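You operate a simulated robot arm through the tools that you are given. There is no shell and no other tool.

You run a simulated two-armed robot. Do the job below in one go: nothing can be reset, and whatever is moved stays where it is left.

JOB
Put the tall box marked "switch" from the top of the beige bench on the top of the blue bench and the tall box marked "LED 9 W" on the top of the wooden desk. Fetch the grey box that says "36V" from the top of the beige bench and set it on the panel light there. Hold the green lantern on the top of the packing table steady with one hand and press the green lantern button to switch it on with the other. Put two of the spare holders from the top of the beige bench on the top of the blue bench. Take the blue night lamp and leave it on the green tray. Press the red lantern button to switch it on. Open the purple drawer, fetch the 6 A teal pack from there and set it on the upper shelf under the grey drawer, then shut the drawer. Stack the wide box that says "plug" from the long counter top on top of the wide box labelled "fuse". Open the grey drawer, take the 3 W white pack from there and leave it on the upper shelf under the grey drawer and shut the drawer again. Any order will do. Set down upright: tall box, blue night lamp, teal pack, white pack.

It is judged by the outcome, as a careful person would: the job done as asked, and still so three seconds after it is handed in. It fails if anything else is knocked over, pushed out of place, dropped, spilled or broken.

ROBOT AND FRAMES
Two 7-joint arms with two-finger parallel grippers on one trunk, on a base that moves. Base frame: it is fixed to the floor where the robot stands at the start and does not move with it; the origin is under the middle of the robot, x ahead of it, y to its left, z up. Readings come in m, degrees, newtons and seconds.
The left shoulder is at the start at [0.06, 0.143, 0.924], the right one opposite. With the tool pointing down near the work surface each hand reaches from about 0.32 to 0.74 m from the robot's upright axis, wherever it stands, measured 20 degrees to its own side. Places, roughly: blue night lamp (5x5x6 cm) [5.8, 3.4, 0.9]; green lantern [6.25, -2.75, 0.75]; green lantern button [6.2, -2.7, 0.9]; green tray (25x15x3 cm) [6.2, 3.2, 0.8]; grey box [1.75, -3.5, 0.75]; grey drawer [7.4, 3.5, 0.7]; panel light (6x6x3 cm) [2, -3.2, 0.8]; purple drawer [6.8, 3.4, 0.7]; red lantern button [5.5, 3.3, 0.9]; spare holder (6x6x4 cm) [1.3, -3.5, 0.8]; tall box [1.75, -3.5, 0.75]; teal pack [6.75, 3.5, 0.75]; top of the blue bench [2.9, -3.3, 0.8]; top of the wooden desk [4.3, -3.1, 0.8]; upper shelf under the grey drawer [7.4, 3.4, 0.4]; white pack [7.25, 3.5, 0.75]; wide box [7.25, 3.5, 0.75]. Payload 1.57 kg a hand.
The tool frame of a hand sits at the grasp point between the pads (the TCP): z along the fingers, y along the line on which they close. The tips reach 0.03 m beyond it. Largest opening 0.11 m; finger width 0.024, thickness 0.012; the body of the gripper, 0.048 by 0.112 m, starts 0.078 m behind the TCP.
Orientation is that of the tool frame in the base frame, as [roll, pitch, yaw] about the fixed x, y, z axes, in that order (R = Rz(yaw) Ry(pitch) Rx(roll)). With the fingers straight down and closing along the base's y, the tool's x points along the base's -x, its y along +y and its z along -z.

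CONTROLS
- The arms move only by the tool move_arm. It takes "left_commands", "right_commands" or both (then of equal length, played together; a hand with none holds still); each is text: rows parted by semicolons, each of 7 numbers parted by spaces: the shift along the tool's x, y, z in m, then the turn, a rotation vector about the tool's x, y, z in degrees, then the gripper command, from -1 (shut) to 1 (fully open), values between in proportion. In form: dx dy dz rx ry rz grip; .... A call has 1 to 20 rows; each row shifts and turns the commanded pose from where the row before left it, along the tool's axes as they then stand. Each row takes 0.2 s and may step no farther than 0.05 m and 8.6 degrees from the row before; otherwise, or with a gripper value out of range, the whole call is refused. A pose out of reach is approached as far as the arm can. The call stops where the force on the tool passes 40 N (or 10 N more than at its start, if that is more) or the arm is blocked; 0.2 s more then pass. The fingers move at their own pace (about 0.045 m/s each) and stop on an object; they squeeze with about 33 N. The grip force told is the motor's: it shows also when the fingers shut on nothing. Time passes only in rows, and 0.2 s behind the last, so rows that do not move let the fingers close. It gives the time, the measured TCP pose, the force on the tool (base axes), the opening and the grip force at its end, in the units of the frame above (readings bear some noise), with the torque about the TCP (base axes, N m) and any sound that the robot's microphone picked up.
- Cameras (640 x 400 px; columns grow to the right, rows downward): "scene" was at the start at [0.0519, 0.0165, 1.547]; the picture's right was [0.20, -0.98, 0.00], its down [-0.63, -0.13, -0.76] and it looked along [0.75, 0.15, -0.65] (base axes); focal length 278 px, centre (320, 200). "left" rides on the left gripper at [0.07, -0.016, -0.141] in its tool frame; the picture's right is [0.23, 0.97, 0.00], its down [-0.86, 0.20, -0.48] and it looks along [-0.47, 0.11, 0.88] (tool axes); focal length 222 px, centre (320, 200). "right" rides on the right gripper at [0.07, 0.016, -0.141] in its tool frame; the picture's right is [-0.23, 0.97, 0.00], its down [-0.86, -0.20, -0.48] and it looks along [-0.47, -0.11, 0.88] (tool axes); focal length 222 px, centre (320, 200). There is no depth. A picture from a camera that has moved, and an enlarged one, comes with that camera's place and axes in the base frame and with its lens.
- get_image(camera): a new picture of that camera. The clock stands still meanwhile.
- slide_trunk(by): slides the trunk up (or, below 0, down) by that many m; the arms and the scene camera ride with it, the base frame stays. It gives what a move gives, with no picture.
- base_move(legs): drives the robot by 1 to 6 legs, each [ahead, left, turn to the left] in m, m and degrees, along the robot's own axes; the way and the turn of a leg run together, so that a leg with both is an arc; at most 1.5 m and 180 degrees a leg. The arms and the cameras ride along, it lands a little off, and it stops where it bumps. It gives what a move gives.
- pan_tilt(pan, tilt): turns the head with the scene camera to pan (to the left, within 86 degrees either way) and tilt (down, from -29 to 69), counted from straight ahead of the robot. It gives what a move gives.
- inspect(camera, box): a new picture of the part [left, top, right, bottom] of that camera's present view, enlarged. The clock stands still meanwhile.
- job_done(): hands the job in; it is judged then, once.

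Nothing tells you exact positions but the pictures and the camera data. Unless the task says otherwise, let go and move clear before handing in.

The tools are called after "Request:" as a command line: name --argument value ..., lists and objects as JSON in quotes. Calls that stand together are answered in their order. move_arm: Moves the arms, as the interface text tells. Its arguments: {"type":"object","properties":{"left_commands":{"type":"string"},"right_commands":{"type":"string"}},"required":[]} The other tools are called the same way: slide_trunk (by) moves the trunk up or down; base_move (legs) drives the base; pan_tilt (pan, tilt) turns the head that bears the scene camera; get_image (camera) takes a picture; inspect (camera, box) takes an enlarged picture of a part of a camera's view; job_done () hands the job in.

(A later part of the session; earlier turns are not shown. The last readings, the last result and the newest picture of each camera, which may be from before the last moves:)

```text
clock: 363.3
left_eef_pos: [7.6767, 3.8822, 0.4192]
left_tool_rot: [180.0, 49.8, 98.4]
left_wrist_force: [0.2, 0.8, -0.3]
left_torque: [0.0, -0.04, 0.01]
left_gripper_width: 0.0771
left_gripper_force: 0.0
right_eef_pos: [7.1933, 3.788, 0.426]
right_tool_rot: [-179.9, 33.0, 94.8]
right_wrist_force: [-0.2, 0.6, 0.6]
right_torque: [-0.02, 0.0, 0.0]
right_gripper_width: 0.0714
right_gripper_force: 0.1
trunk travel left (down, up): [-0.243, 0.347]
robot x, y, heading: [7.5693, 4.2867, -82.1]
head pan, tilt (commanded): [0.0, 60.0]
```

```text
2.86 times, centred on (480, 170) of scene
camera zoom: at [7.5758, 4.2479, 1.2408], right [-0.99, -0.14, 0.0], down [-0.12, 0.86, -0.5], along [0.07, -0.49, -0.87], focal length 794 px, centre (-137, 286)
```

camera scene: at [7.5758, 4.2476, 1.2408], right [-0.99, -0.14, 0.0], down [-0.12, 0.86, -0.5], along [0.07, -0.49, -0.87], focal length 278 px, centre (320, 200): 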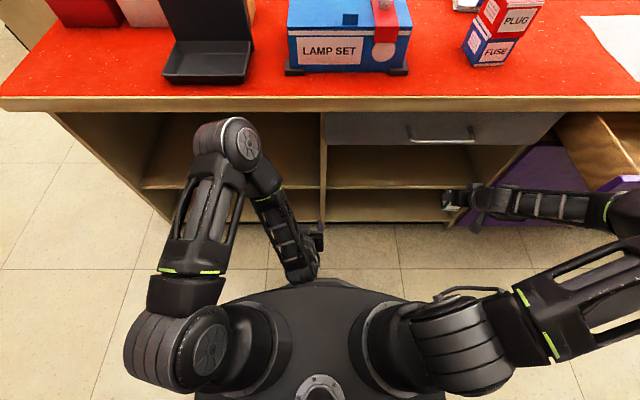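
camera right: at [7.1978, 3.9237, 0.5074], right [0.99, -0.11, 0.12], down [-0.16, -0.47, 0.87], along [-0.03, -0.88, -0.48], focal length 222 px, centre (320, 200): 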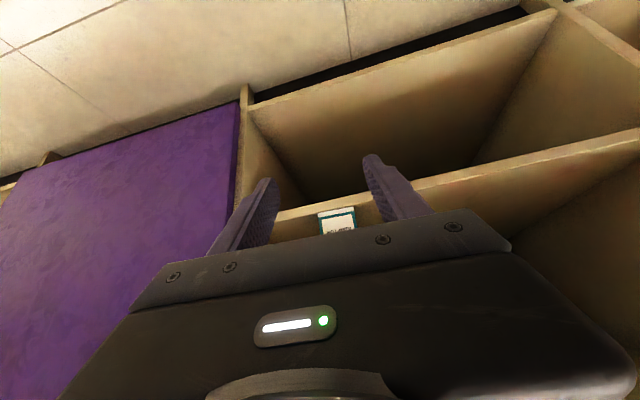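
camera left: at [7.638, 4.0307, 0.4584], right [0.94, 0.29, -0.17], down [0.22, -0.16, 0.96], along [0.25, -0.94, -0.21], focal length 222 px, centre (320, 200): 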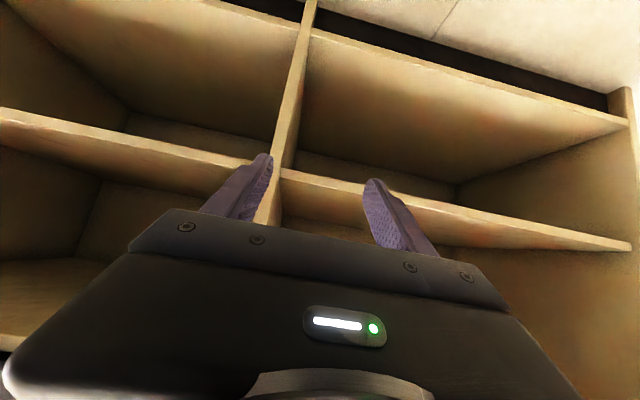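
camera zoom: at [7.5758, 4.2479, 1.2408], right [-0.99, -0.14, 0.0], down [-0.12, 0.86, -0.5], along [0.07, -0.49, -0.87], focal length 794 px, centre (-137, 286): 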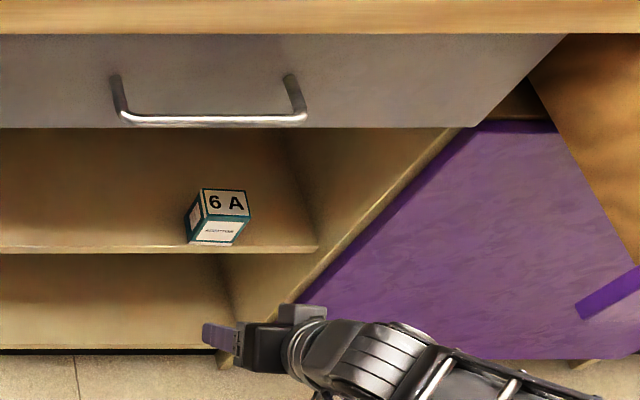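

The 6 A pack stands upright on the upper shelf. Now I retract the right hand, raise the trunk and hand, and go back to close the purple drawer.

Request:
move_arm --right_commands "0.0336 0 -0.0218 0 0 0 -1; 0.0336 0 -0.0218 0 0 0 -1; 0.0336 0 -0.0218 0 0 0 -1; 0 0 0 0 0 0 -1; 0 0 0 0 0 0 -1" --left_commands "0.025 0.02 -0.03 0 0 0 0.4; 0.025 0.02 -0.03 0 0 0 0.4; 0 0.02 0 0 0 0 0.4; 0 0.02 0 0 0 0 0.4; 0 0 0 0 0 0 0.4"

Request:
slide_trunk --by 0.25

Request:
move_arm --right_commands "-0.0218 0 -0.0336 0 0 0 -1; -0.0218 0 -0.0336 0 0 0 -1; -0.0218 0 -0.0336 0 0 0 -1; -0.0218 0 -0.0336 0 0 0 -1; -0.0218 0 -0.0336 0 0 0 -1; 0 0 0 0 0 0 -1"

Request:
get_image --camera "scene"

```text
clock: 364.5
left_eef_pos: [7.7394, 3.9015, 0.4417]
left_tool_rot: [-179.6, 50.7, 98.9]
left_wrist_force: [-0.5, 0.0, 0.7]
left_torque: [0.01, -0.01, 0.02]
left_gripper_width: 0.0772
left_gripper_force: 0.0
left hand out of reach, approached as far as the arm can: row 1, 2, 3
right_eef_pos: [7.1833, 3.9066, 0.4252]
right_tool_rot: [-179.9, 33.0, 94.8]
right_wrist_force: [-0.6, -0.4, 0.8]
right_torque: [0.03, 0.02, -0.02]
right_gripper_width: 0.0002
right_gripper_force: 19.1
trunk travel left (down, up): [-0.243, 0.347]
robot x, y, heading: [7.5717, 4.282, -81.7]
head pan, tilt (commanded): [0.0, 60.0]
```

```text
clock: 367.1
left_eef_pos: [7.7403, 3.9004, 0.6926]
left_tool_rot: [-179.8, 50.7, 99.0]
left_wrist_force: [0.7, 0.6, -0.4]
left_torque: [-0.02, 0.02, 0.0]
left_gripper_width: 0.077
left_gripper_force: 0.1
right_eef_pos: [7.1839, 3.9067, 0.6737]
right_tool_rot: [-180.0, 33.1, 94.8]
right_wrist_force: [-0.1, -1.0, 0.0]
right_torque: [-0.01, -0.02, -0.03]
right_gripper_width: 0.0
right_gripper_force: 21.2
trunk travel left (down, up): [-0.493, 0.097]
robot x, y, heading: [7.5714, 4.281, -81.8]
head pan, tilt (commanded): [0.0, 60.0]
```

```text
clock: 368.5
left_eef_pos: [7.7404, 3.901, 0.6919]
left_tool_rot: [-179.7, 50.8, 99.1]
left_wrist_force: [0.7, -0.1, -0.1]
left_torque: [0.01, 0.01, 0.01]
left_gripper_width: 0.0768
left_gripper_force: 0.1
right_eef_pos: [7.185, 3.9077, 0.8751]
right_tool_rot: [179.9, 32.9, 94.8]
right_wrist_force: [0.4, 0.1, 0.1]
right_torque: [0.0, -0.03, 0.01]
right_gripper_width: 0.0001
right_gripper_force: 21.6
trunk travel left (down, up): [-0.493, 0.097]
robot x, y, heading: [7.5781, 4.2859, -82.0]
head pan, tilt (commanded): [0.0, 60.0]
```

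```text
taken
camera scene: at [7.5757, 4.2477, 1.4908], right [-0.99, -0.14, 0.0], down [-0.12, 0.86, -0.5], along [0.07, -0.49, -0.87], focal length 278 px, centre (320, 200)
```

scene: 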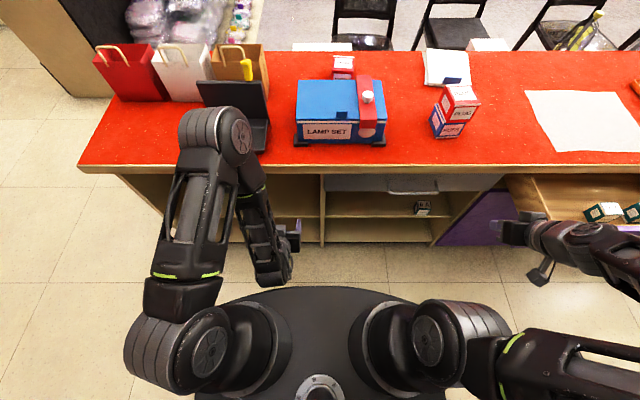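

Request:
base_move --legs '[[0.0, -0.28, 0]]'

Request:
move_arm --right_commands "0.0336 0 -0.0218 0 -8 0 -1; 0.0309 0 -0.0257 0 -8 0 -1; 0 0 0 0 0 0 -1"

Request:
get_image --camera "scene"

Request:
get_image --camera "right"

```text
clock: 370.4
left_eef_pos: [7.4581, 3.8604, 0.6916]
left_tool_rot: [-179.8, 50.7, 99.1]
left_wrist_force: [0.3, 0.4, -0.4]
left_torque: [0.01, -0.02, -0.01]
left_gripper_width: 0.0771
left_gripper_force: 0.0
right_eef_pos: [6.901, 3.8654, 0.8747]
right_tool_rot: [179.9, 32.9, 94.9]
right_wrist_force: [0.1, -0.1, 0.2]
right_torque: [-0.01, 0.0, 0.0]
right_gripper_width: 0.0
right_gripper_force: 21.5
trunk travel left (down, up): [-0.493, 0.097]
robot x, y, heading: [7.2885, 4.2439, -81.6]
head pan, tilt (commanded): [0.0, 60.0]
```

```text
clock: 371.2
left_eef_pos: [7.458, 3.8578, 0.6925]
left_tool_rot: [-179.7, 50.8, 99.1]
left_wrist_force: [0.3, -0.1, -0.1]
left_torque: [0.0, 0.01, 0.04]
left_gripper_width: 0.0773
left_gripper_force: 0.0
right_eef_pos: [6.865, 3.9362, 0.8738]
right_tool_rot: [179.8, 49.0, 95.0]
right_wrist_force: [0.4, -0.2, -1.0]
right_torque: [-0.02, 0.01, 0.01]
right_gripper_width: 0.0
right_gripper_force: 21.6
right hand out of reach, approached as far as the arm can: row 1, 2
trunk travel left (down, up): [-0.493, 0.097]
robot x, y, heading: [7.2878, 4.2479, -81.7]
head pan, tilt (commanded): [0.0, 60.0]
```

```text
taken
camera scene: at [7.2924, 4.2061, 1.4907], right [-0.99, -0.15, 0.0], down [-0.13, 0.86, -0.5], along [0.07, -0.49, -0.87], focal length 278 px, centre (320, 200)
```

scene: 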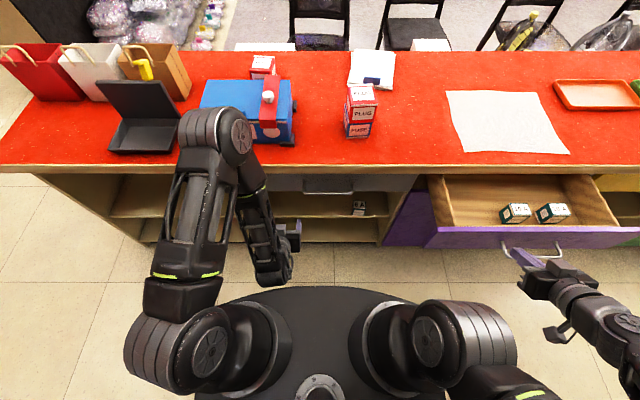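

```text
taken
camera right: at [6.8676, 4.09, 0.9141], right [0.98, -0.06, 0.17], down [-0.18, -0.22, 0.96], along [-0.02, -0.97, -0.22], focal length 222 px, centre (320, 200)
```

right: 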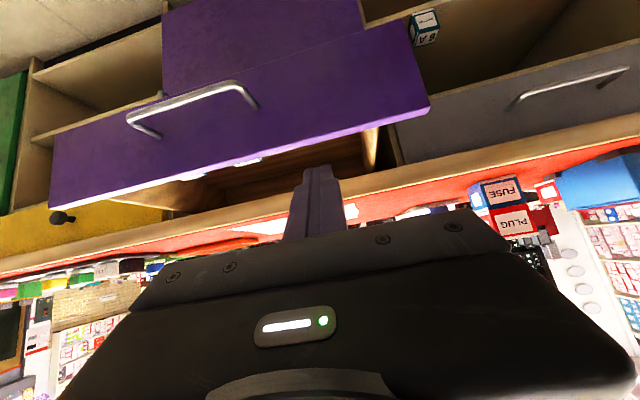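

Request:
move_arm --right_commands "0.0302 0 0.0262 0 0 0 -1; 0.0302 0 0.0262 0 0 0 -1; 0.0302 0.01 0.0262 0 0 0 -1; 0 0 0 0 0 0 -1"

Request:
get_image --camera "right"

Request:
get_image --camera "scene"

```text
clock: 372.2
left_eef_pos: [7.4582, 3.86, 0.6927]
left_tool_rot: [-179.8, 50.8, 99.2]
left_wrist_force: [0.1, 0.4, 0.7]
left_torque: [0.0, -0.01, 0.03]
left_gripper_width: 0.077
left_gripper_force: 0.1
right_eef_pos: [6.8766, 3.9371, 0.7543]
right_tool_rot: [-179.9, 49.0, 95.0]
right_wrist_force: [0.2, 0.4, -0.7]
right_torque: [-0.02, -0.03, 0.01]
right_gripper_width: 0.0
right_gripper_force: 21.2
trunk travel left (down, up): [-0.493, 0.097]
robot x, y, heading: [7.2917, 4.2461, -81.4]
head pan, tilt (commanded): [0.0, 60.0]
```

```text
taken
camera right: at [6.8797, 4.0913, 0.7949], right [0.98, -0.06, 0.17], down [-0.18, -0.22, 0.96], along [-0.02, -0.97, -0.22], focal length 222 px, centre (320, 200)
```

right: 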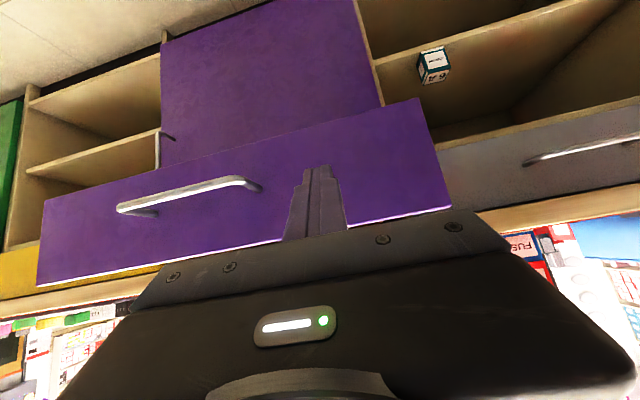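

```text
taken
camera scene: at [7.2926, 4.2065, 1.4908], right [-0.99, -0.15, 0.0], down [-0.13, 0.86, -0.5], along [0.07, -0.49, -0.87], focal length 278 px, centre (320, 200)
```

scene: 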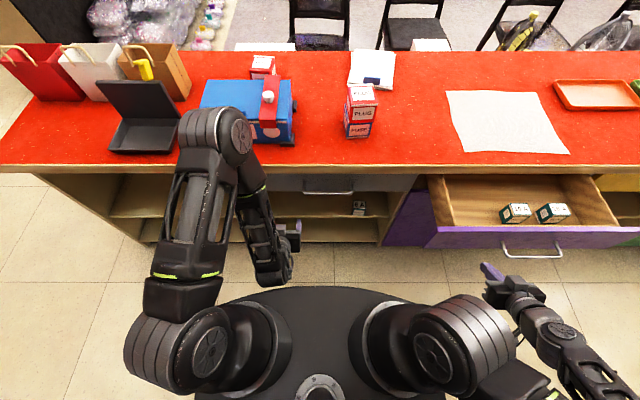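

Request:
move_arm --right_commands "-0.0197 0.002 0.0227 0 0 0 -1; -0.0262 0.002 0.0302 0 0 0 -1; -0.0262 0.002 0.0302 0 0 0 -1; -0.0262 0.002 0.0302 0 0 0 -1; 0 0 0 0 0 0 -1"

Request:
get_image --camera "scene"

```text
clock: 373.4
left_eef_pos: [7.4585, 3.8606, 0.6907]
left_tool_rot: [-179.8, 50.9, 99.3]
left_wrist_force: [0.3, 0.1, 0.1]
left_torque: [0.03, -0.01, -0.01]
left_gripper_width: 0.0771
left_gripper_force: 0.0
right_eef_pos: [6.8973, 3.7884, 0.7524]
right_tool_rot: [-180.0, 49.0, 94.9]
right_wrist_force: [1.3, -0.3, -0.6]
right_torque: [-0.02, 0.03, 0.0]
right_gripper_width: 0.0001
right_gripper_force: 21.5
trunk travel left (down, up): [-0.493, 0.097]
robot x, y, heading: [7.2881, 4.2446, -81.4]
head pan, tilt (commanded): [0.0, 60.0]
```

```text
taken
camera scene: at [7.2926, 4.2066, 1.4908], right [-0.99, -0.15, 0.0], down [-0.13, 0.86, -0.5], along [0.07, -0.49, -0.87], focal length 278 px, centre (320, 200)
```

scene: 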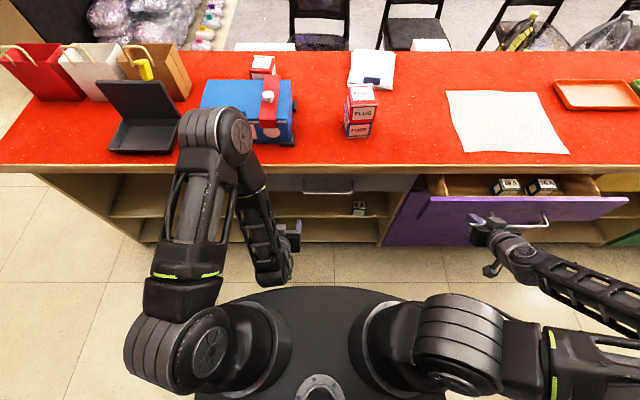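

The drawer is closing smoothly. I keep pushing until it seats.

Request:
move_arm --right_commands "-0.0262 0.002 0.0302 0 0 0 -1; -0.0262 0.002 0.0302 0 0 0 -1; -0.0197 0.002 0.0227 0 0 0 -1; 0 0 0 0 0 0 -1"

Request:
get_image --camera "scene"

Request:
get_image --camera "right"

```text
clock: 374.4
left_eef_pos: [7.459, 3.8602, 0.6922]
left_tool_rot: [-179.7, 50.8, 99.2]
left_wrist_force: [-0.3, 0.1, 0.0]
left_torque: [0.01, 0.01, -0.04]
left_gripper_width: 0.077
left_gripper_force: 0.0
right_eef_pos: [6.9149, 3.6779, 0.7537]
right_tool_rot: [179.9, 49.0, 94.8]
right_wrist_force: [-0.5, 0.3, -0.5]
right_torque: [-0.02, 0.01, 0.0]
right_gripper_width: 0.0
right_gripper_force: 21.5
trunk travel left (down, up): [-0.493, 0.097]
robot x, y, heading: [7.2923, 4.2431, -81.7]
head pan, tilt (commanded): [0.0, 60.0]
```

```text
taken
camera scene: at [7.2926, 4.2065, 1.4908], right [-0.99, -0.15, 0.0], down [-0.13, 0.86, -0.5], along [0.07, -0.49, -0.87], focal length 278 px, centre (320, 200)
```

scene: 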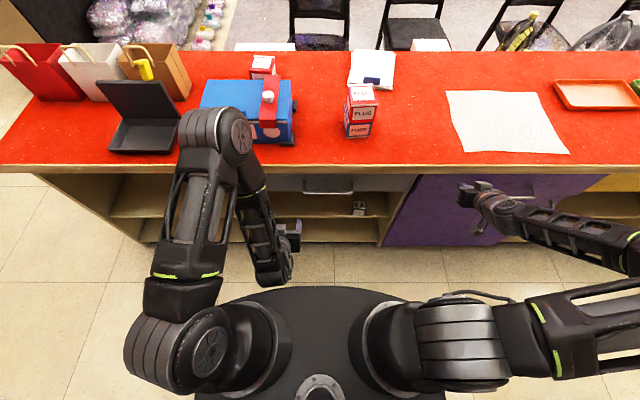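

```text
taken
camera right: at [6.9169, 3.8313, 0.7938], right [0.98, -0.06, 0.17], down [-0.18, -0.22, 0.96], along [-0.02, -0.97, -0.22], focal length 222 px, centre (320, 200)
```

right: 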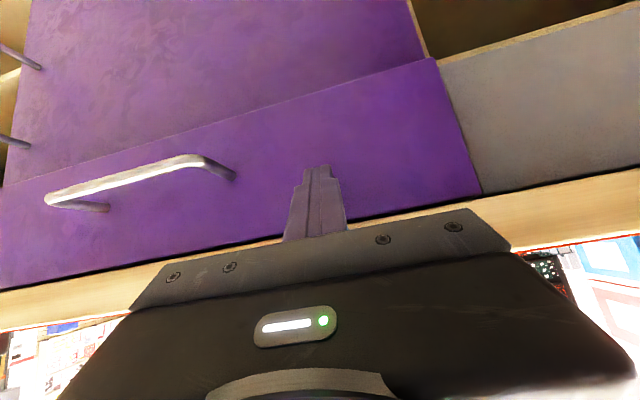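

Request:
move_arm --right_commands "-0.0066 0.0005 0.0076 0 0 0 -1; -0.0066 0.0005 0.0076 0 0 0 -1; 0 0 0 0 0 0 -1"

Request:
move_arm --right_commands "-0.0033 0 0.0038 0 0 0 -1; -0.0033 0 0.0038 0 0 0 -1; 0 0 0 0 0 0 -1"

Request:
get_image --camera "right"

```text
clock: 375.2
left_eef_pos: [7.4588, 3.8595, 0.6914]
left_tool_rot: [-179.6, 50.8, 99.2]
left_wrist_force: [0.4, 0.6, -0.7]
left_torque: [-0.03, -0.01, -0.02]
left_gripper_width: 0.0769
left_gripper_force: 0.2
right_eef_pos: [6.9173, 3.6578, 0.7532]
right_tool_rot: [180.0, 49.0, 95.0]
right_wrist_force: [0.5, -0.5, -0.3]
right_torque: [0.0, 0.0, -0.02]
right_gripper_width: 0.0
right_gripper_force: 21.0
trunk travel left (down, up): [-0.493, 0.097]
robot x, y, heading: [7.2873, 4.243, -81.7]
head pan, tilt (commanded): [0.0, 60.0]
```

```text
clock: 376.1
left_eef_pos: [7.4572, 3.8597, 0.693]
left_tool_rot: [-179.8, 50.8, 99.1]
left_wrist_force: [0.3, -0.5, 0.6]
left_torque: [0.0, 0.01, -0.01]
left_gripper_width: 0.0769
left_gripper_force: 0.0
right_eef_pos: [6.9171, 3.6491, 0.7554]
right_tool_rot: [-180.0, 49.0, 95.0]
right_wrist_force: [0.2, 0.3, 0.6]
right_torque: [-0.02, -0.02, 0.03]
right_gripper_width: 0.0
right_gripper_force: 20.9
trunk travel left (down, up): [-0.493, 0.097]
robot x, y, heading: [7.2887, 4.2428, -81.4]
head pan, tilt (commanded): [0.0, 60.0]
```

```text
taken
camera right: at [6.92, 3.8031, 0.7949], right [0.98, -0.06, 0.17], down [-0.18, -0.22, 0.96], along [-0.02, -0.97, -0.22], focal length 222 px, centre (320, 200)
```

right: 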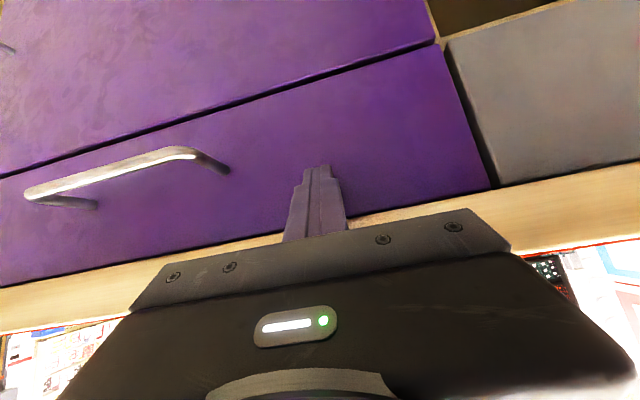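

Request:
move_arm --right_commands "-0.0033 0 0.0038 0 0 0 -1; -0.0033 0 0.0038 0 0 0 -1; 0 0 0 0 0 0 -1"

Request:
move_arm --right_commands "-0.0033 0 0.0038 0 0 0 -1; -0.0033 0 0.0038 0 0 0 -1; 0 0 0 0 0 0 -1"

Request:
get_image --camera "right"

```text
clock: 376.6
left_eef_pos: [7.4575, 3.8611, 0.6922]
left_tool_rot: [-179.8, 50.9, 99.2]
left_wrist_force: [-0.8, 0.7, -0.2]
left_torque: [0.0, 0.01, 0.01]
left_gripper_width: 0.0772
left_gripper_force: 0.1
right_eef_pos: [6.9155, 3.649, 0.7519]
right_tool_rot: [179.7, 48.5, 94.5]
right_wrist_force: [0.2, 2.6, -1.4]
right_torque: [-0.26, 0.03, -0.03]
right_gripper_width: 0.0004
right_gripper_force: 21.4
trunk travel left (down, up): [-0.493, 0.097]
robot x, y, heading: [7.2907, 4.2412, -81.9]
head pan, tilt (commanded): [0.0, 60.0]
stopped in row 2 (right hand): the force on the tool passed its limit at 45 N (the readings are from after the stop); the commanded pose is now the measured one
```

```text
clock: 377.1
left_eef_pos: [7.4566, 3.8599, 0.693]
left_tool_rot: [-179.6, 50.9, 99.0]
left_wrist_force: [0.0, 0.6, -0.4]
left_torque: [0.01, 0.0, 0.02]
left_gripper_width: 0.0769
left_gripper_force: 0.1
right_eef_pos: [6.9156, 3.6483, 0.7504]
right_tool_rot: [179.4, 48.1, 94.4]
right_wrist_force: [-1.1, 20.6, 12.5]
right_torque: [0.07, -0.03, 0.13]
right_gripper_width: 0.0002
right_gripper_force: 21.3
trunk travel left (down, up): [-0.493, 0.097]
robot x, y, heading: [7.2879, 4.246, -81.8]
head pan, tilt (commanded): [0.0, 60.0]
stopped in row 2 (right hand): the force on the tool passed its limit at 46 N (the readings are from after the stop); the commanded pose is now the measured one
```

```text
taken
camera right: at [6.9182, 3.8011, 0.7922], right [0.98, -0.07, 0.18], down [-0.19, -0.23, 0.95], along [-0.03, -0.97, -0.24], focal length 222 px, centre (320, 200)
```

right: 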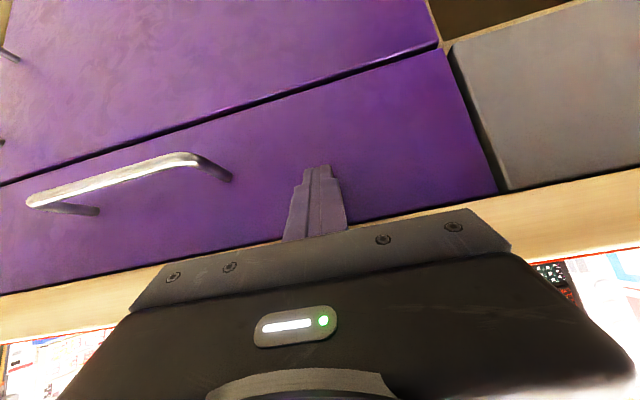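

The purple drawer is fully shut. I retract the right hand and re-level the left, then move to x≈7.0 for the grey drawer.

Request:
move_arm --right_commands "0.0262 0 -0.0302 0 0 0 -1; 0.0262 0 -0.0302 0 0 0 -1; 0.0262 0 -0.0302 0 0 0 -1; 0.0262 0 -0.0302 0 0 0 -1; 0.0131 0 -0.0151 0 0 0 -1; -0.0302 0 -0.0262 0 0 0 -1; -0.0302 0 -0.0262 0 0 0 -1; -0.0302 0 -0.0262 0 0 0 -1; 0 0 0 0 8 0 -1; 0 0 0 0 8 0 -1; 0 0 0 0 8 0 -1; 0 0 0 0 8 0 -1; 0 0 0 0 8 0 -1; 0 0 0 0 8 0 -1; 0 0 0 0 0 0 -1" --left_commands "-0.0302 0.01 -0.0262 0 0 0 0; -0.0302 0.01 -0.0262 0 0 0 0; -0.0302 0.01 -0.0262 0 0 0 0; -0.0302 0.01 -0.0262 0 0 0 0; -0.0302 0.01 -0.0262 0 0 0 0; -0.0302 0 -0.0262 0 0 0 0; 0 0 0 0 0 0 0; 0 0 0 0 0 0 0; 0 0 0 0 8.4 0 0; 0 0 0 0 8.4 0 0; 0 0 0 0 8.4 0 0; 0 0 0 0 8.4 0 0; 0 0 0 0 8.4 0 0; 0 0 0 0 8.4 0 0; 0 0 0 0 0 0 0"

Request:
get_image --camera "scene"

```text
clock: 380.3
left_eef_pos: [7.4796, 3.7765, 0.8793]
left_tool_rot: [-179.7, 0.4, 98.8]
left_wrist_force: [0.0, 0.1, -0.7]
left_torque: [0.04, -0.01, 0.0]
left_gripper_width: 0.0552
left_gripper_force: 0.0
left hand out of reach, approached as far as the arm can: row 1, 2, 3, 4, 5, 6
right_eef_pos: [6.9003, 3.8221, 0.8721]
right_tool_rot: [179.6, 0.0, 94.6]
right_wrist_force: [0.4, 0.2, 0.2]
right_torque: [0.0, -0.01, 0.03]
right_gripper_width: 0.0001
right_gripper_force: 21.0
trunk travel left (down, up): [-0.493, 0.097]
robot x, y, heading: [7.2915, 4.2439, -81.8]
head pan, tilt (commanded): [0.0, 60.0]
```

```text
taken
camera scene: at [7.2924, 4.2082, 1.4908], right [-0.99, -0.14, 0.0], down [-0.12, 0.86, -0.5], along [0.07, -0.5, -0.87], focal length 278 px, centre (320, 200)
```

scene: 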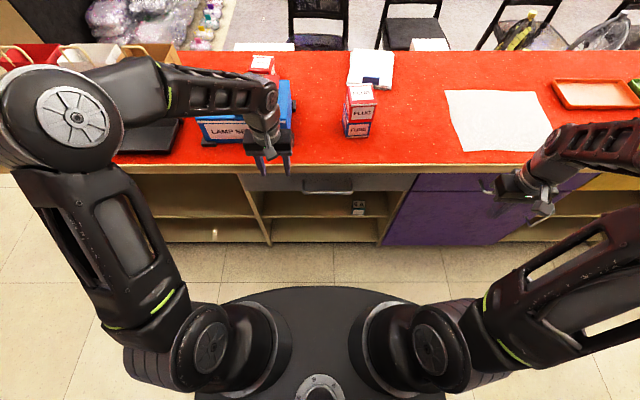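

Request:
inspect --camera "scene" --box '[160, 170, 320, 270]'

```text
4.00 times, centred on (240, 220) of scene
camera zoom: at [7.2924, 4.2082, 1.4908], right [-0.99, -0.14, 0.0], down [-0.12, 0.86, -0.5], along [0.07, -0.5, -0.87], focal length 1111 px, centre (640, 120)
```

zoom: 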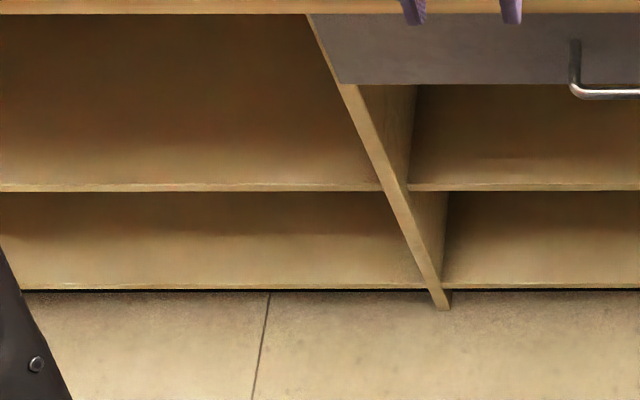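

Request:
move_arm --left_commands "0.03 0 -0.02 0 0 0 0; 0.04 0 -0.02 0 0 0 0; 0.03 0 -0.02 0 0 0 0; 0 0 0 0 0 0 0"

Request:
base_move --legs '[[0.0, -0.3, 0]]'

Request:
move_arm --left_commands "0 0 0 0 0 -8.2 0; 0 0 0 0 0 -8.2 0; 0 0 0 0 0 -8.2 0; 0 0 0 0 0 -8.2 0; 0 0 0 0 0 -8.2 0; 0 0 0 0 0 -8.2 0; 0 0 0 0 0 -8.2 0; 0 0 0 0 0 -8.2 0; 0 0 0 0 0 -8.2 0; 0 0 0 0 0 -8.2 0; 0 0 0 0 0 -8.5 0; 0 0 0 0 0 0 0"

Request:
get_image --camera "left"

Request:
get_image --camera "scene"

```text
clock: 381.3
left_eef_pos: [7.4645, 3.8746, 0.9393]
left_tool_rot: [-179.8, 0.4, 98.8]
left_wrist_force: [0.2, 0.1, -0.2]
left_torque: [-0.03, -0.01, -0.01]
left_gripper_width: 0.0548
left_gripper_force: 0.1
right_eef_pos: [6.899, 3.8224, 0.8718]
right_tool_rot: [179.6, 0.2, 94.8]
right_wrist_force: [0.2, 0.5, 0.4]
right_torque: [-0.02, -0.02, 0.0]
right_gripper_width: 0.0003
right_gripper_force: 21.2
trunk travel left (down, up): [-0.493, 0.097]
robot x, y, heading: [7.2882, 4.244, -81.6]
head pan, tilt (commanded): [0.0, 60.0]
```

```text
clock: 383.3
left_eef_pos: [7.1707, 3.8339, 0.9394]
left_tool_rot: [-179.9, 0.5, 98.7]
left_wrist_force: [0.6, -0.7, -0.8]
left_torque: [-0.01, -0.01, 0.01]
left_gripper_width: 0.055
left_gripper_force: 0.0
right_eef_pos: [6.6065, 3.7805, 0.8726]
right_tool_rot: [179.6, 0.0, 94.7]
right_wrist_force: [-0.6, 0.1, -1.1]
right_torque: [0.0, -0.01, 0.05]
right_gripper_width: 0.0
right_gripper_force: 21.5
trunk travel left (down, up): [-0.493, 0.097]
robot x, y, heading: [6.998, 4.2027, -82.2]
head pan, tilt (commanded): [0.0, 60.0]
```

```text
clock: 385.9
left_eef_pos: [7.1729, 3.8336, 0.9381]
left_tool_rot: [-179.4, -0.2, -170.6]
left_wrist_force: [0.9, -0.1, 1.1]
left_torque: [0.01, 0.02, 0.02]
left_gripper_width: 0.0549
left_gripper_force: 0.1
right_eef_pos: [6.6065, 3.781, 0.8715]
right_tool_rot: [179.6, 0.0, 94.7]
right_wrist_force: [0.1, 0.1, -0.3]
right_torque: [0.02, 0.0, 0.0]
right_gripper_width: 0.0
right_gripper_force: 21.7
trunk travel left (down, up): [-0.493, 0.097]
robot x, y, heading: [6.9944, 4.2014, -81.9]
head pan, tilt (commanded): [0.0, 60.0]
```

```text
taken
camera left: at [7.1056, 3.8065, 1.082], right [-0.38, 0.92, -0.01], down [0.81, 0.34, 0.47], along [0.44, 0.18, -0.88], focal length 222 px, centre (320, 200)
```

left: 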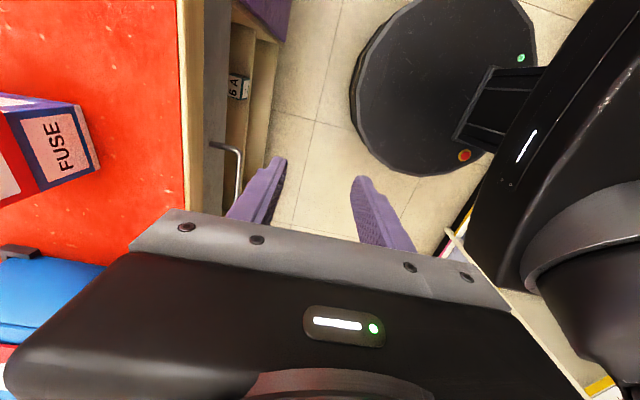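

```text
taken
camera scene: at [6.9991, 4.1656, 1.4908], right [-0.99, -0.14, 0.0], down [-0.12, 0.86, -0.5], along [0.07, -0.49, -0.87], focal length 278 px, centre (320, 200)
```

scene: 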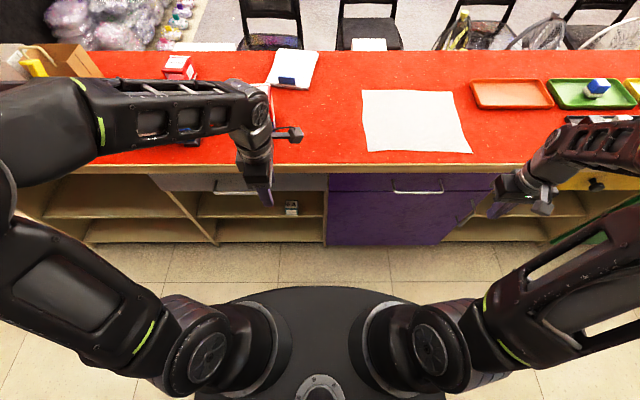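

Request:
move_arm --left_commands "-0.04 0 0 0 0 1.2 0; -0.04 0 0 0 0 0 0; -0.04 0 0 0 0 0 0; -0.04 0 0 0 0 0 0; -0.04 0 0.02 8.3 0 0 -0.3; 0 0 0.02 8.3 0 0 -0.3; 0 0 0.02 8.3 0 0 -0.3; 0 0 0 8.3 0 0 -0.3; 0 0 0 8.3 0 0 -0.3; 0 0 0 8.3 0 0 -0.3; 0 0 0 0 0 0 -0.3"

Request:
get_image --camera "left"

Request:
get_image --camera "scene"

```text
clock: 388.3
left_eef_pos: [7.4101, 3.8119, 0.8824]
left_tool_rot: [-129.9, -0.4, -172.1]
left_wrist_force: [-0.1, -0.3, 0.4]
left_torque: [0.0, -0.02, 0.01]
left_gripper_width: 0.0388
left_gripper_force: 0.0
left hand out of reach, approached as far as the arm can: row 8, 9, 10
right_eef_pos: [6.6064, 3.7815, 0.8717]
right_tool_rot: [179.7, 0.1, 94.7]
right_wrist_force: [0.7, 0.2, -0.5]
right_torque: [0.03, -0.02, 0.02]
right_gripper_width: 0.0003
right_gripper_force: 20.9
trunk travel left (down, up): [-0.493, 0.097]
robot x, y, heading: [6.9973, 4.2028, -81.9]
head pan, tilt (commanded): [0.0, 60.0]
```

```text
taken
camera left: at [7.3283, 3.8993, 0.9875], right [-0.31, 0.59, -0.75], down [0.78, 0.61, 0.15], along [0.54, -0.54, -0.65], focal length 222 px, centre (320, 200)
```

left: 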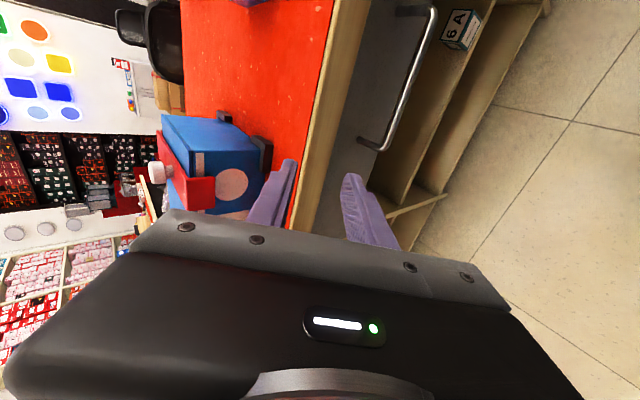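

```text
taken
camera scene: at [6.999, 4.1659, 1.4908], right [-0.99, -0.14, 0.0], down [-0.12, 0.86, -0.5], along [0.07, -0.5, -0.87], focal length 278 px, centre (320, 200)
```

scene: 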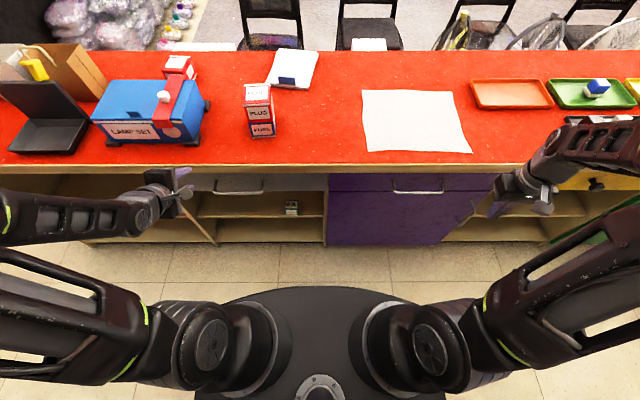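

The left camera sees the grey handle (bar from (7.262,3.722) to (7.408,3.743), z≈0.712). I move to a pre-grasp on its axis.

Request:
move_arm --left_commands "0.02 0.029 0.0139 0 0 0 -0.35; 0.02 0.029 0.0139 0 0 0 -0.35; 0.02 0.029 0.0139 0 0 0 -0.35; 0 0 0 0 0 0 -0.35"

Request:
get_image --camera "left"

Request:
inspect --camera "scene" --box '[120, 140, 320, 260]'

```text
clock: 389.3
left_eef_pos: [7.3681, 3.8056, 0.7799]
left_tool_rot: [-129.6, -0.2, -172.0]
left_wrist_force: [0.0, -0.5, 0.1]
left_torque: [0.03, 0.0, 0.01]
left_gripper_width: 0.0358
left_gripper_force: 0.0
left hand out of reach, approached as far as the arm can: row 1, 2, 3
right_eef_pos: [6.6062, 3.78, 0.8699]
right_tool_rot: [179.7, 0.1, 94.7]
right_wrist_force: [-0.6, -0.5, -0.2]
right_torque: [-0.01, -0.01, -0.05]
right_gripper_width: 0.0001
right_gripper_force: 21.0
trunk travel left (down, up): [-0.493, 0.097]
robot x, y, heading: [6.9922, 4.2041, -81.7]
head pan, tilt (commanded): [0.0, 60.0]
```

```text
taken
camera left: at [7.2857, 3.8928, 0.8852], right [-0.31, 0.58, -0.75], down [0.78, 0.61, 0.15], along [0.54, -0.54, -0.65], focal length 222 px, centre (320, 200)
```

left: 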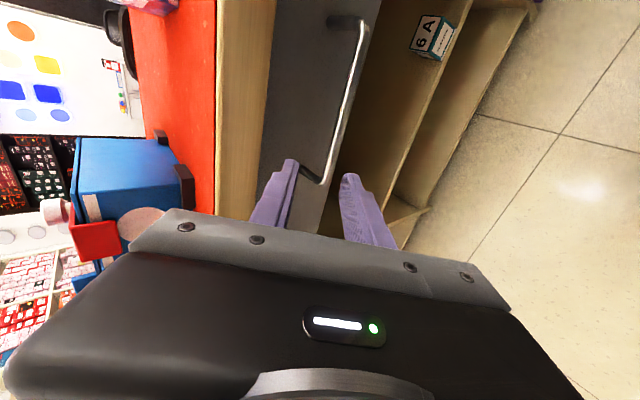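

```text
3.20 times, centred on (220, 200) of scene
camera zoom: at [6.9994, 4.166, 1.4908], right [-0.99, -0.14, 0.0], down [-0.12, 0.86, -0.5], along [0.07, -0.5, -0.87], focal length 889 px, centre (640, 200)
```

zoom: 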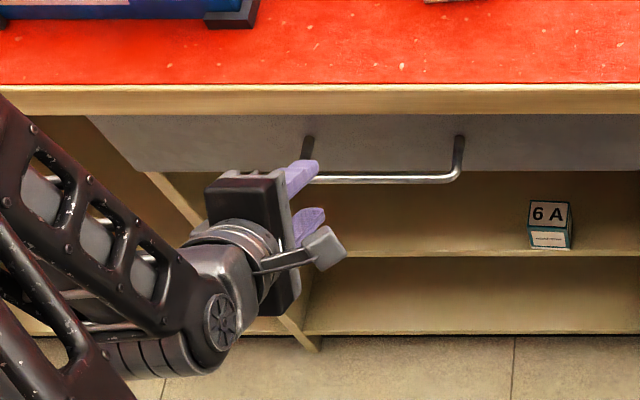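

Request:
move_arm --left_commands "0 0.009 0.02 0 0 0 -0.35; 0 0 0.03 0 0 0 -0.35; 0 0 0 0 0 0 -0.35"

Request:
get_image --camera "left"

Request:
inspect --camera "scene" --box '[160, 150, 280, 240]'

```text
clock: 390.1
left_eef_pos: [7.3725, 3.7737, 0.7437]
left_tool_rot: [-129.6, -0.1, -172.0]
left_wrist_force: [0.2, 0.2, 0.7]
left_torque: [0.01, 0.02, 0.03]
left_gripper_width: 0.0361
left_gripper_force: 0.1
right_eef_pos: [6.6071, 3.7806, 0.871]
right_tool_rot: [179.7, 0.1, 94.7]
right_wrist_force: [-0.5, -0.6, 0.0]
right_torque: [0.0, -0.04, 0.01]
right_gripper_width: 0.0
right_gripper_force: 20.8
trunk travel left (down, up): [-0.493, 0.097]
robot x, y, heading: [6.9949, 4.2023, -82.0]
head pan, tilt (commanded): [0.0, 60.0]
```

```text
taken
camera left: at [7.2888, 3.8606, 0.8475], right [-0.31, 0.58, -0.75], down [0.78, 0.61, 0.15], along [0.54, -0.53, -0.65], focal length 222 px, centre (320, 200)
```

left: 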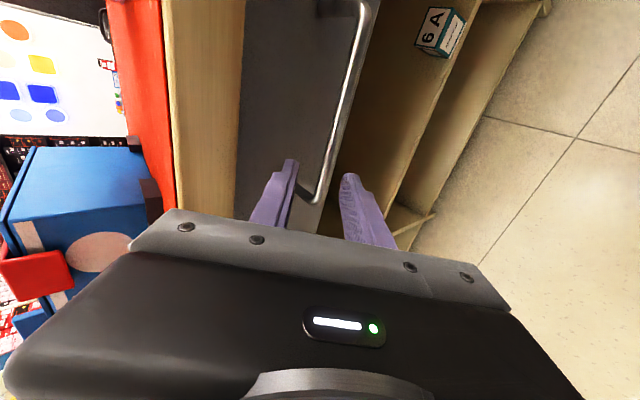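

```text
4.44 times, centred on (220, 195) of scene
camera zoom: at [6.9991, 4.1657, 1.4908], right [-0.99, -0.14, 0.0], down [-0.12, 0.86, -0.5], along [0.07, -0.49, -0.87], focal length 1235 px, centre (764, 222)
```

zoom: 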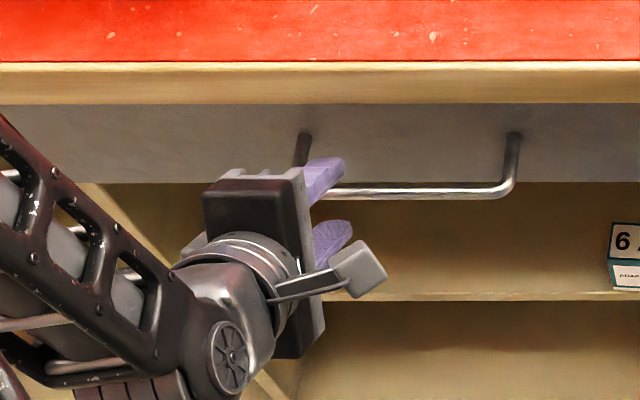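

Request:
move_arm --left_commands "0 0.001 0.02 0 0 0 -0.35; 0 0.001 0.016 0 0 0 -0.35; 0 0 0 0 0 0 -0.35; 0 0 0 0 0 0 -0.6; 0 0 0 0 0 0 -1; 0 0 0 0 0 0 -1; 0 0 0 0 0 0 -1"

Request:
get_image --camera "left"

Request:
inspect --camera "scene" --box '[160, 150, 280, 240]'

```text
clock: 391.7
left_eef_pos: [7.3747, 3.749, 0.7163]
left_tool_rot: [-130.3, -0.3, -171.9]
left_wrist_force: [-4.5, 9.0, -23.5]
left_torque: [0.45, -0.04, 0.6]
left_gripper_width: 0.0111
left_gripper_force: 28.8
right_eef_pos: [6.6063, 3.78, 0.8711]
right_tool_rot: [179.8, 0.0, 94.7]
right_wrist_force: [1.0, 0.9, 0.0]
right_torque: [0.0, 0.02, 0.04]
right_gripper_width: 0.0
right_gripper_force: 21.3
trunk travel left (down, up): [-0.493, 0.097]
robot x, y, heading: [6.9921, 4.2016, -81.9]
head pan, tilt (commanded): [0.0, 60.0]
```

```text
taken
camera left: at [7.2923, 3.8357, 0.8216], right [-0.32, 0.59, -0.74], down [0.78, 0.61, 0.15], along [0.54, -0.53, -0.65], focal length 222 px, centre (320, 200)
```

left: 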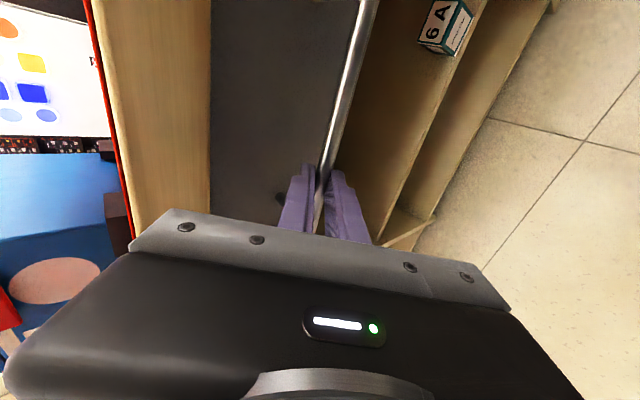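

```text
4.44 times, centred on (220, 195) of scene
camera zoom: at [7.0001, 4.1649, 1.4905], right [-0.99, -0.14, 0.0], down [-0.12, 0.86, -0.5], along [0.07, -0.49, -0.87], focal length 1235 px, centre (764, 222)
```

zoom: 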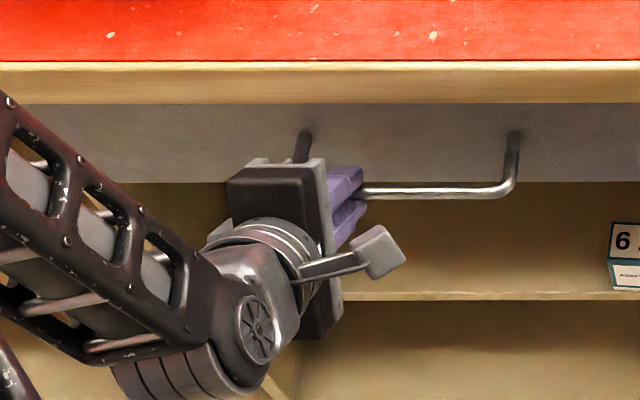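

Gripped, but pulling from here would fold the left arm too tightly. I release, shift the base right 0.16 m, and regrip with more side room.

Request:
move_arm --left_commands "0 0 0 0 0 0 -0.6; 0 0 0 0 0 0 -0.35; 0 0 0 0 0 0 -0.35; 0 0 -0.03 0 0 0 -0.35; 0 0 -0.04 0 0 0 -0.35; 0 0 -0.03 0 0 0 -0.35; 0 0 0 0 0 0 -0.35"

Request:
get_image --camera "left"

```text
clock: 393.3
left_eef_pos: [7.3731, 3.8127, 0.7757]
left_tool_rot: [-129.7, -0.1, -172.1]
left_wrist_force: [0.0, -0.3, 0.3]
left_torque: [-0.02, -0.01, 0.01]
left_gripper_width: 0.0358
left_gripper_force: 0.0
left hand out of reach, approached as far as the arm can: row 6
right_eef_pos: [6.6067, 3.7806, 0.8715]
right_tool_rot: [179.6, 0.1, 94.7]
right_wrist_force: [-0.1, -1.2, 0.6]
right_torque: [-0.03, 0.0, 0.0]
right_gripper_width: 0.0
right_gripper_force: 21.6
trunk travel left (down, up): [-0.493, 0.097]
robot x, y, heading: [6.9937, 4.208, -82.1]
head pan, tilt (commanded): [0.0, 60.0]
```

```text
taken
camera left: at [7.2905, 3.9002, 0.8802], right [-0.31, 0.58, -0.75], down [0.78, 0.61, 0.15], along [0.54, -0.54, -0.65], focal length 222 px, centre (320, 200)
```

left: 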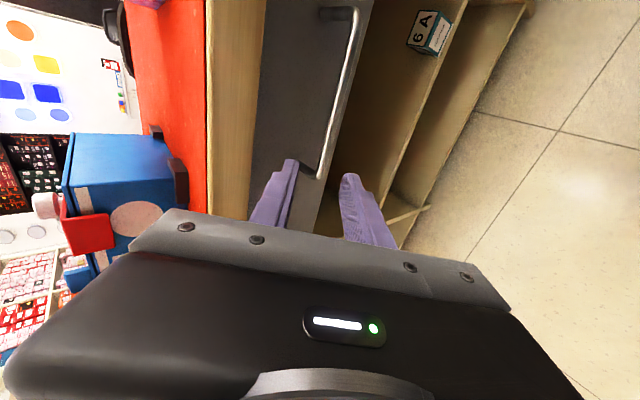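

Request:
base_move --legs '[[0.0, -0.17, 0]]'

Request:
move_arm --left_commands "-0.04 0 0 0 0 0 -0.35; -0.04 0 0 0 0 0 -0.35; -0.04 0 0 0 0 0 -0.35; -0.04 0 0 0 0 0 -0.35; 0 0 0 0 0 0 -0.35"

Request:
get_image --camera "left"

```text
clock: 394.8
left_eef_pos: [7.2028, 3.788, 0.7762]
left_tool_rot: [-129.7, 0.0, -172.0]
left_wrist_force: [-0.4, -0.3, 0.3]
left_torque: [0.04, -0.02, 0.02]
left_gripper_width: 0.0357
left_gripper_force: 0.1
right_eef_pos: [6.4347, 3.7561, 0.8698]
right_tool_rot: [179.6, 0.1, 94.7]
right_wrist_force: [-0.1, -0.9, -0.1]
right_torque: [-0.08, -0.04, -0.02]
right_gripper_width: 0.0
right_gripper_force: 21.6
trunk travel left (down, up): [-0.493, 0.097]
robot x, y, heading: [6.8243, 4.1737, -81.7]
head pan, tilt (commanded): [0.0, 60.0]
```

```text
clock: 396.0
left_eef_pos: [7.362, 3.8118, 0.774]
left_tool_rot: [-129.8, -0.2, -172.0]
left_wrist_force: [0.4, 0.2, 0.4]
left_torque: [-0.02, 0.06, 0.02]
left_gripper_width: 0.0355
left_gripper_force: 0.1
right_eef_pos: [6.4352, 3.7567, 0.871]
right_tool_rot: [179.6, 0.1, 94.7]
right_wrist_force: [-0.7, 0.1, -0.1]
right_torque: [-0.03, -0.02, 0.02]
right_gripper_width: 0.0
right_gripper_force: 21.2
trunk travel left (down, up): [-0.493, 0.097]
robot x, y, heading: [6.8262, 4.1758, -82.0]
head pan, tilt (commanded): [0.0, 60.0]
```

```text
taken
camera left: at [7.2795, 3.8989, 0.878], right [-0.31, 0.59, -0.75], down [0.78, 0.61, 0.15], along [0.54, -0.54, -0.65], focal length 222 px, centre (320, 200)
```

left: 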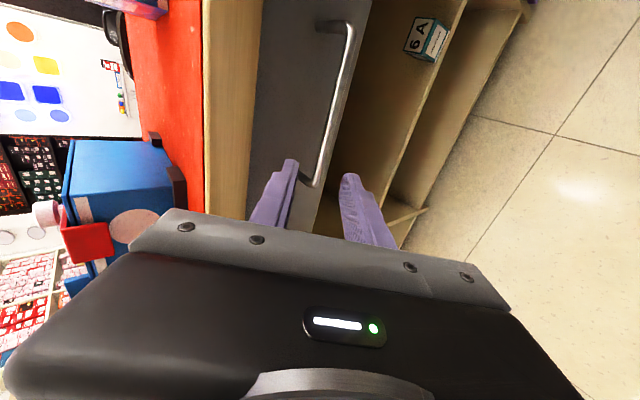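

Request:
move_arm --left_commands "0 0.002 0.03 0 0 0 -0.35; 0 0.001 0.03 0 0 0 -0.35; 0 0 0.024 0 0 0 -0.35; 0 0 0 0 0 0 -0.35"

Request:
get_image --camera "left"

```text
clock: 397.0
left_eef_pos: [7.371, 3.7495, 0.7181]
left_tool_rot: [-129.6, -0.2, -172.1]
left_wrist_force: [0.2, -0.6, -0.4]
left_torque: [-0.03, 0.02, -0.01]
left_gripper_width: 0.0358
left_gripper_force: 0.1
right_eef_pos: [6.4363, 3.7582, 0.8714]
right_tool_rot: [179.7, 0.1, 94.7]
right_wrist_force: [1.1, -0.2, -0.3]
right_torque: [0.03, -0.02, -0.01]
right_gripper_width: 0.0001
right_gripper_force: 21.2
trunk travel left (down, up): [-0.493, 0.097]
robot x, y, heading: [6.8248, 4.1773, -81.9]
head pan, tilt (commanded): [0.0, 60.0]
```

```text
taken
camera left: at [7.2889, 3.8361, 0.8223], right [-0.31, 0.58, -0.75], down [0.78, 0.61, 0.15], along [0.54, -0.54, -0.65], focal length 222 px, centre (320, 200)
```

left: 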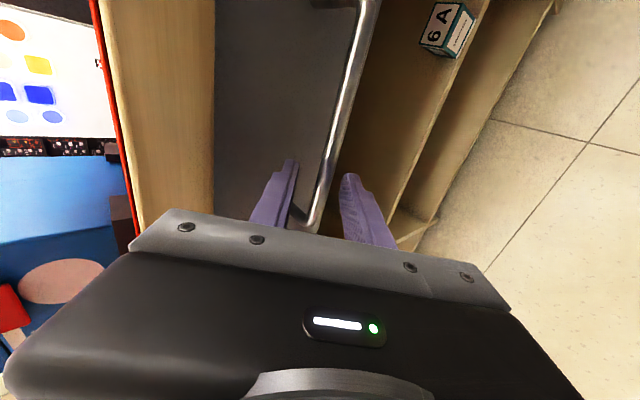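

The bar lies between the fingers again. I close and pull the grey drawer outward.

Request:
move_arm --left_commands "0 0 0 0 0 0 -0.6; 0 0 0 0 0 0 -1; 0 0 0 0 0 0 -1; 0 0 0 0 0 0 -1; 0 0.0128 -0.0153 0 0 0 -1; 0 0.0128 -0.0153 0 0 0 -1; 0 0.0128 -0.0153 0 0 0 -1; 0 0.0128 -0.0153 0 0 0 -1; 0 0.0128 -0.0153 0 0 0 -1; 0 0 0 0 0 0 -1"

Request:
get_image --camera "scene"

```text
clock: 399.2
left_eef_pos: [7.3577, 3.8465, 0.7165]
left_tool_rot: [-130.0, -0.4, -172.1]
left_wrist_force: [-8.4, -1.1, -25.2]
left_torque: [0.35, 0.31, 0.37]
left_gripper_width: 0.0107
left_gripper_force: 28.7
right_eef_pos: [6.4366, 3.7559, 0.871]
right_tool_rot: [179.7, 0.0, 94.8]
right_wrist_force: [-0.2, -0.2, -1.1]
right_torque: [0.01, 0.0, 0.03]
right_gripper_width: 0.0
right_gripper_force: 21.0
trunk travel left (down, up): [-0.493, 0.097]
robot x, y, heading: [6.8275, 4.1751, -81.8]
head pan, tilt (commanded): [0.0, 60.0]
```

```text
taken
camera scene: at [6.8311, 4.1399, 1.4906], right [-0.99, -0.14, 0.0], down [-0.12, 0.86, -0.5], along [0.07, -0.49, -0.87], focal length 278 px, centre (320, 200)
```

scene: 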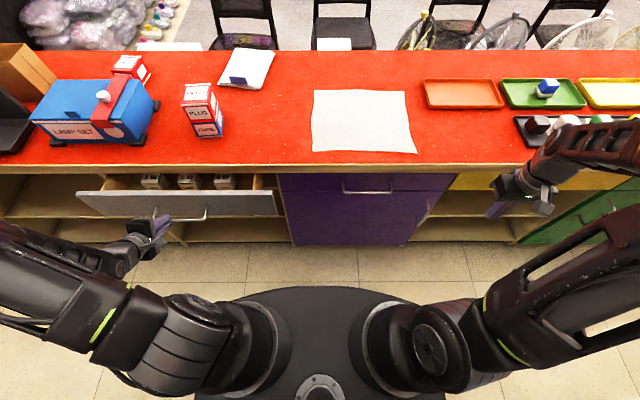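

Request:
move_arm --left_commands "0 0.0128 -0.0153 0 0 0 -1; 0 0.0128 -0.0153 0 0 0 -1; 0 0.0128 -0.0153 0 0 0 -1; 0 0.0128 -0.0153 0 0 0 -1; 0 0.0128 -0.0153 0 0 0 -1; 0 0.0128 -0.0153 0 0 0 -1; 0 0 0 0 0 0 -1"

Request:
get_image --camera "scene"

Request:
inspect --camera "scene" --box '[60, 150, 300, 270]'

```text
clock: 400.8
left_eef_pos: [7.3394, 3.9653, 0.7175]
left_tool_rot: [-129.8, -0.3, -172.1]
left_wrist_force: [-12.6, -1.7, -17.3]
left_torque: [0.18, 0.68, -0.04]
left_gripper_width: 0.0108
left_gripper_force: 28.8
right_eef_pos: [6.4358, 3.7559, 0.8711]
right_tool_rot: [179.7, 0.1, 94.7]
right_wrist_force: [-0.1, 0.2, -0.1]
right_torque: [0.04, 0.0, 0.01]
right_gripper_width: 0.0
right_gripper_force: 21.6
trunk travel left (down, up): [-0.493, 0.097]
robot x, y, heading: [6.8255, 4.1781, -81.7]
head pan, tilt (commanded): [0.0, 60.0]
```

```text
taken
camera scene: at [6.83, 4.1407, 1.4908], right [-0.99, -0.14, 0.0], down [-0.12, 0.86, -0.5], along [0.07, -0.49, -0.87], focal length 278 px, centre (320, 200)
```

scene: 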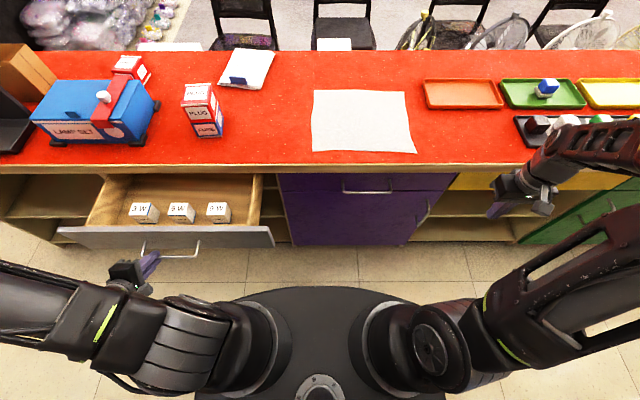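

```text
2.67 times, centred on (180, 210) of scene
camera zoom: at [6.83, 4.1407, 1.4908], right [-0.99, -0.14, 0.0], down [-0.12, 0.86, -0.5], along [0.07, -0.49, -0.87], focal length 741 px, centre (693, 173)
```

zoom: 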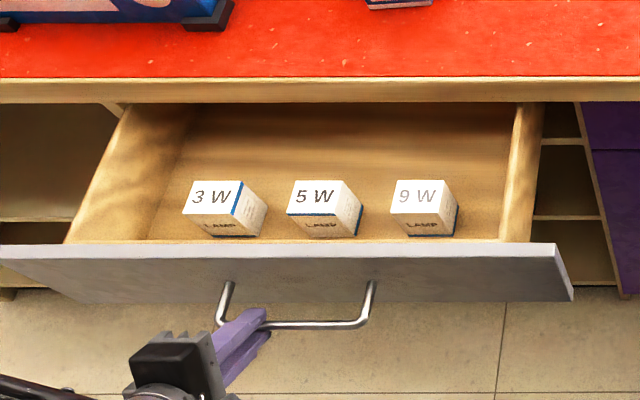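

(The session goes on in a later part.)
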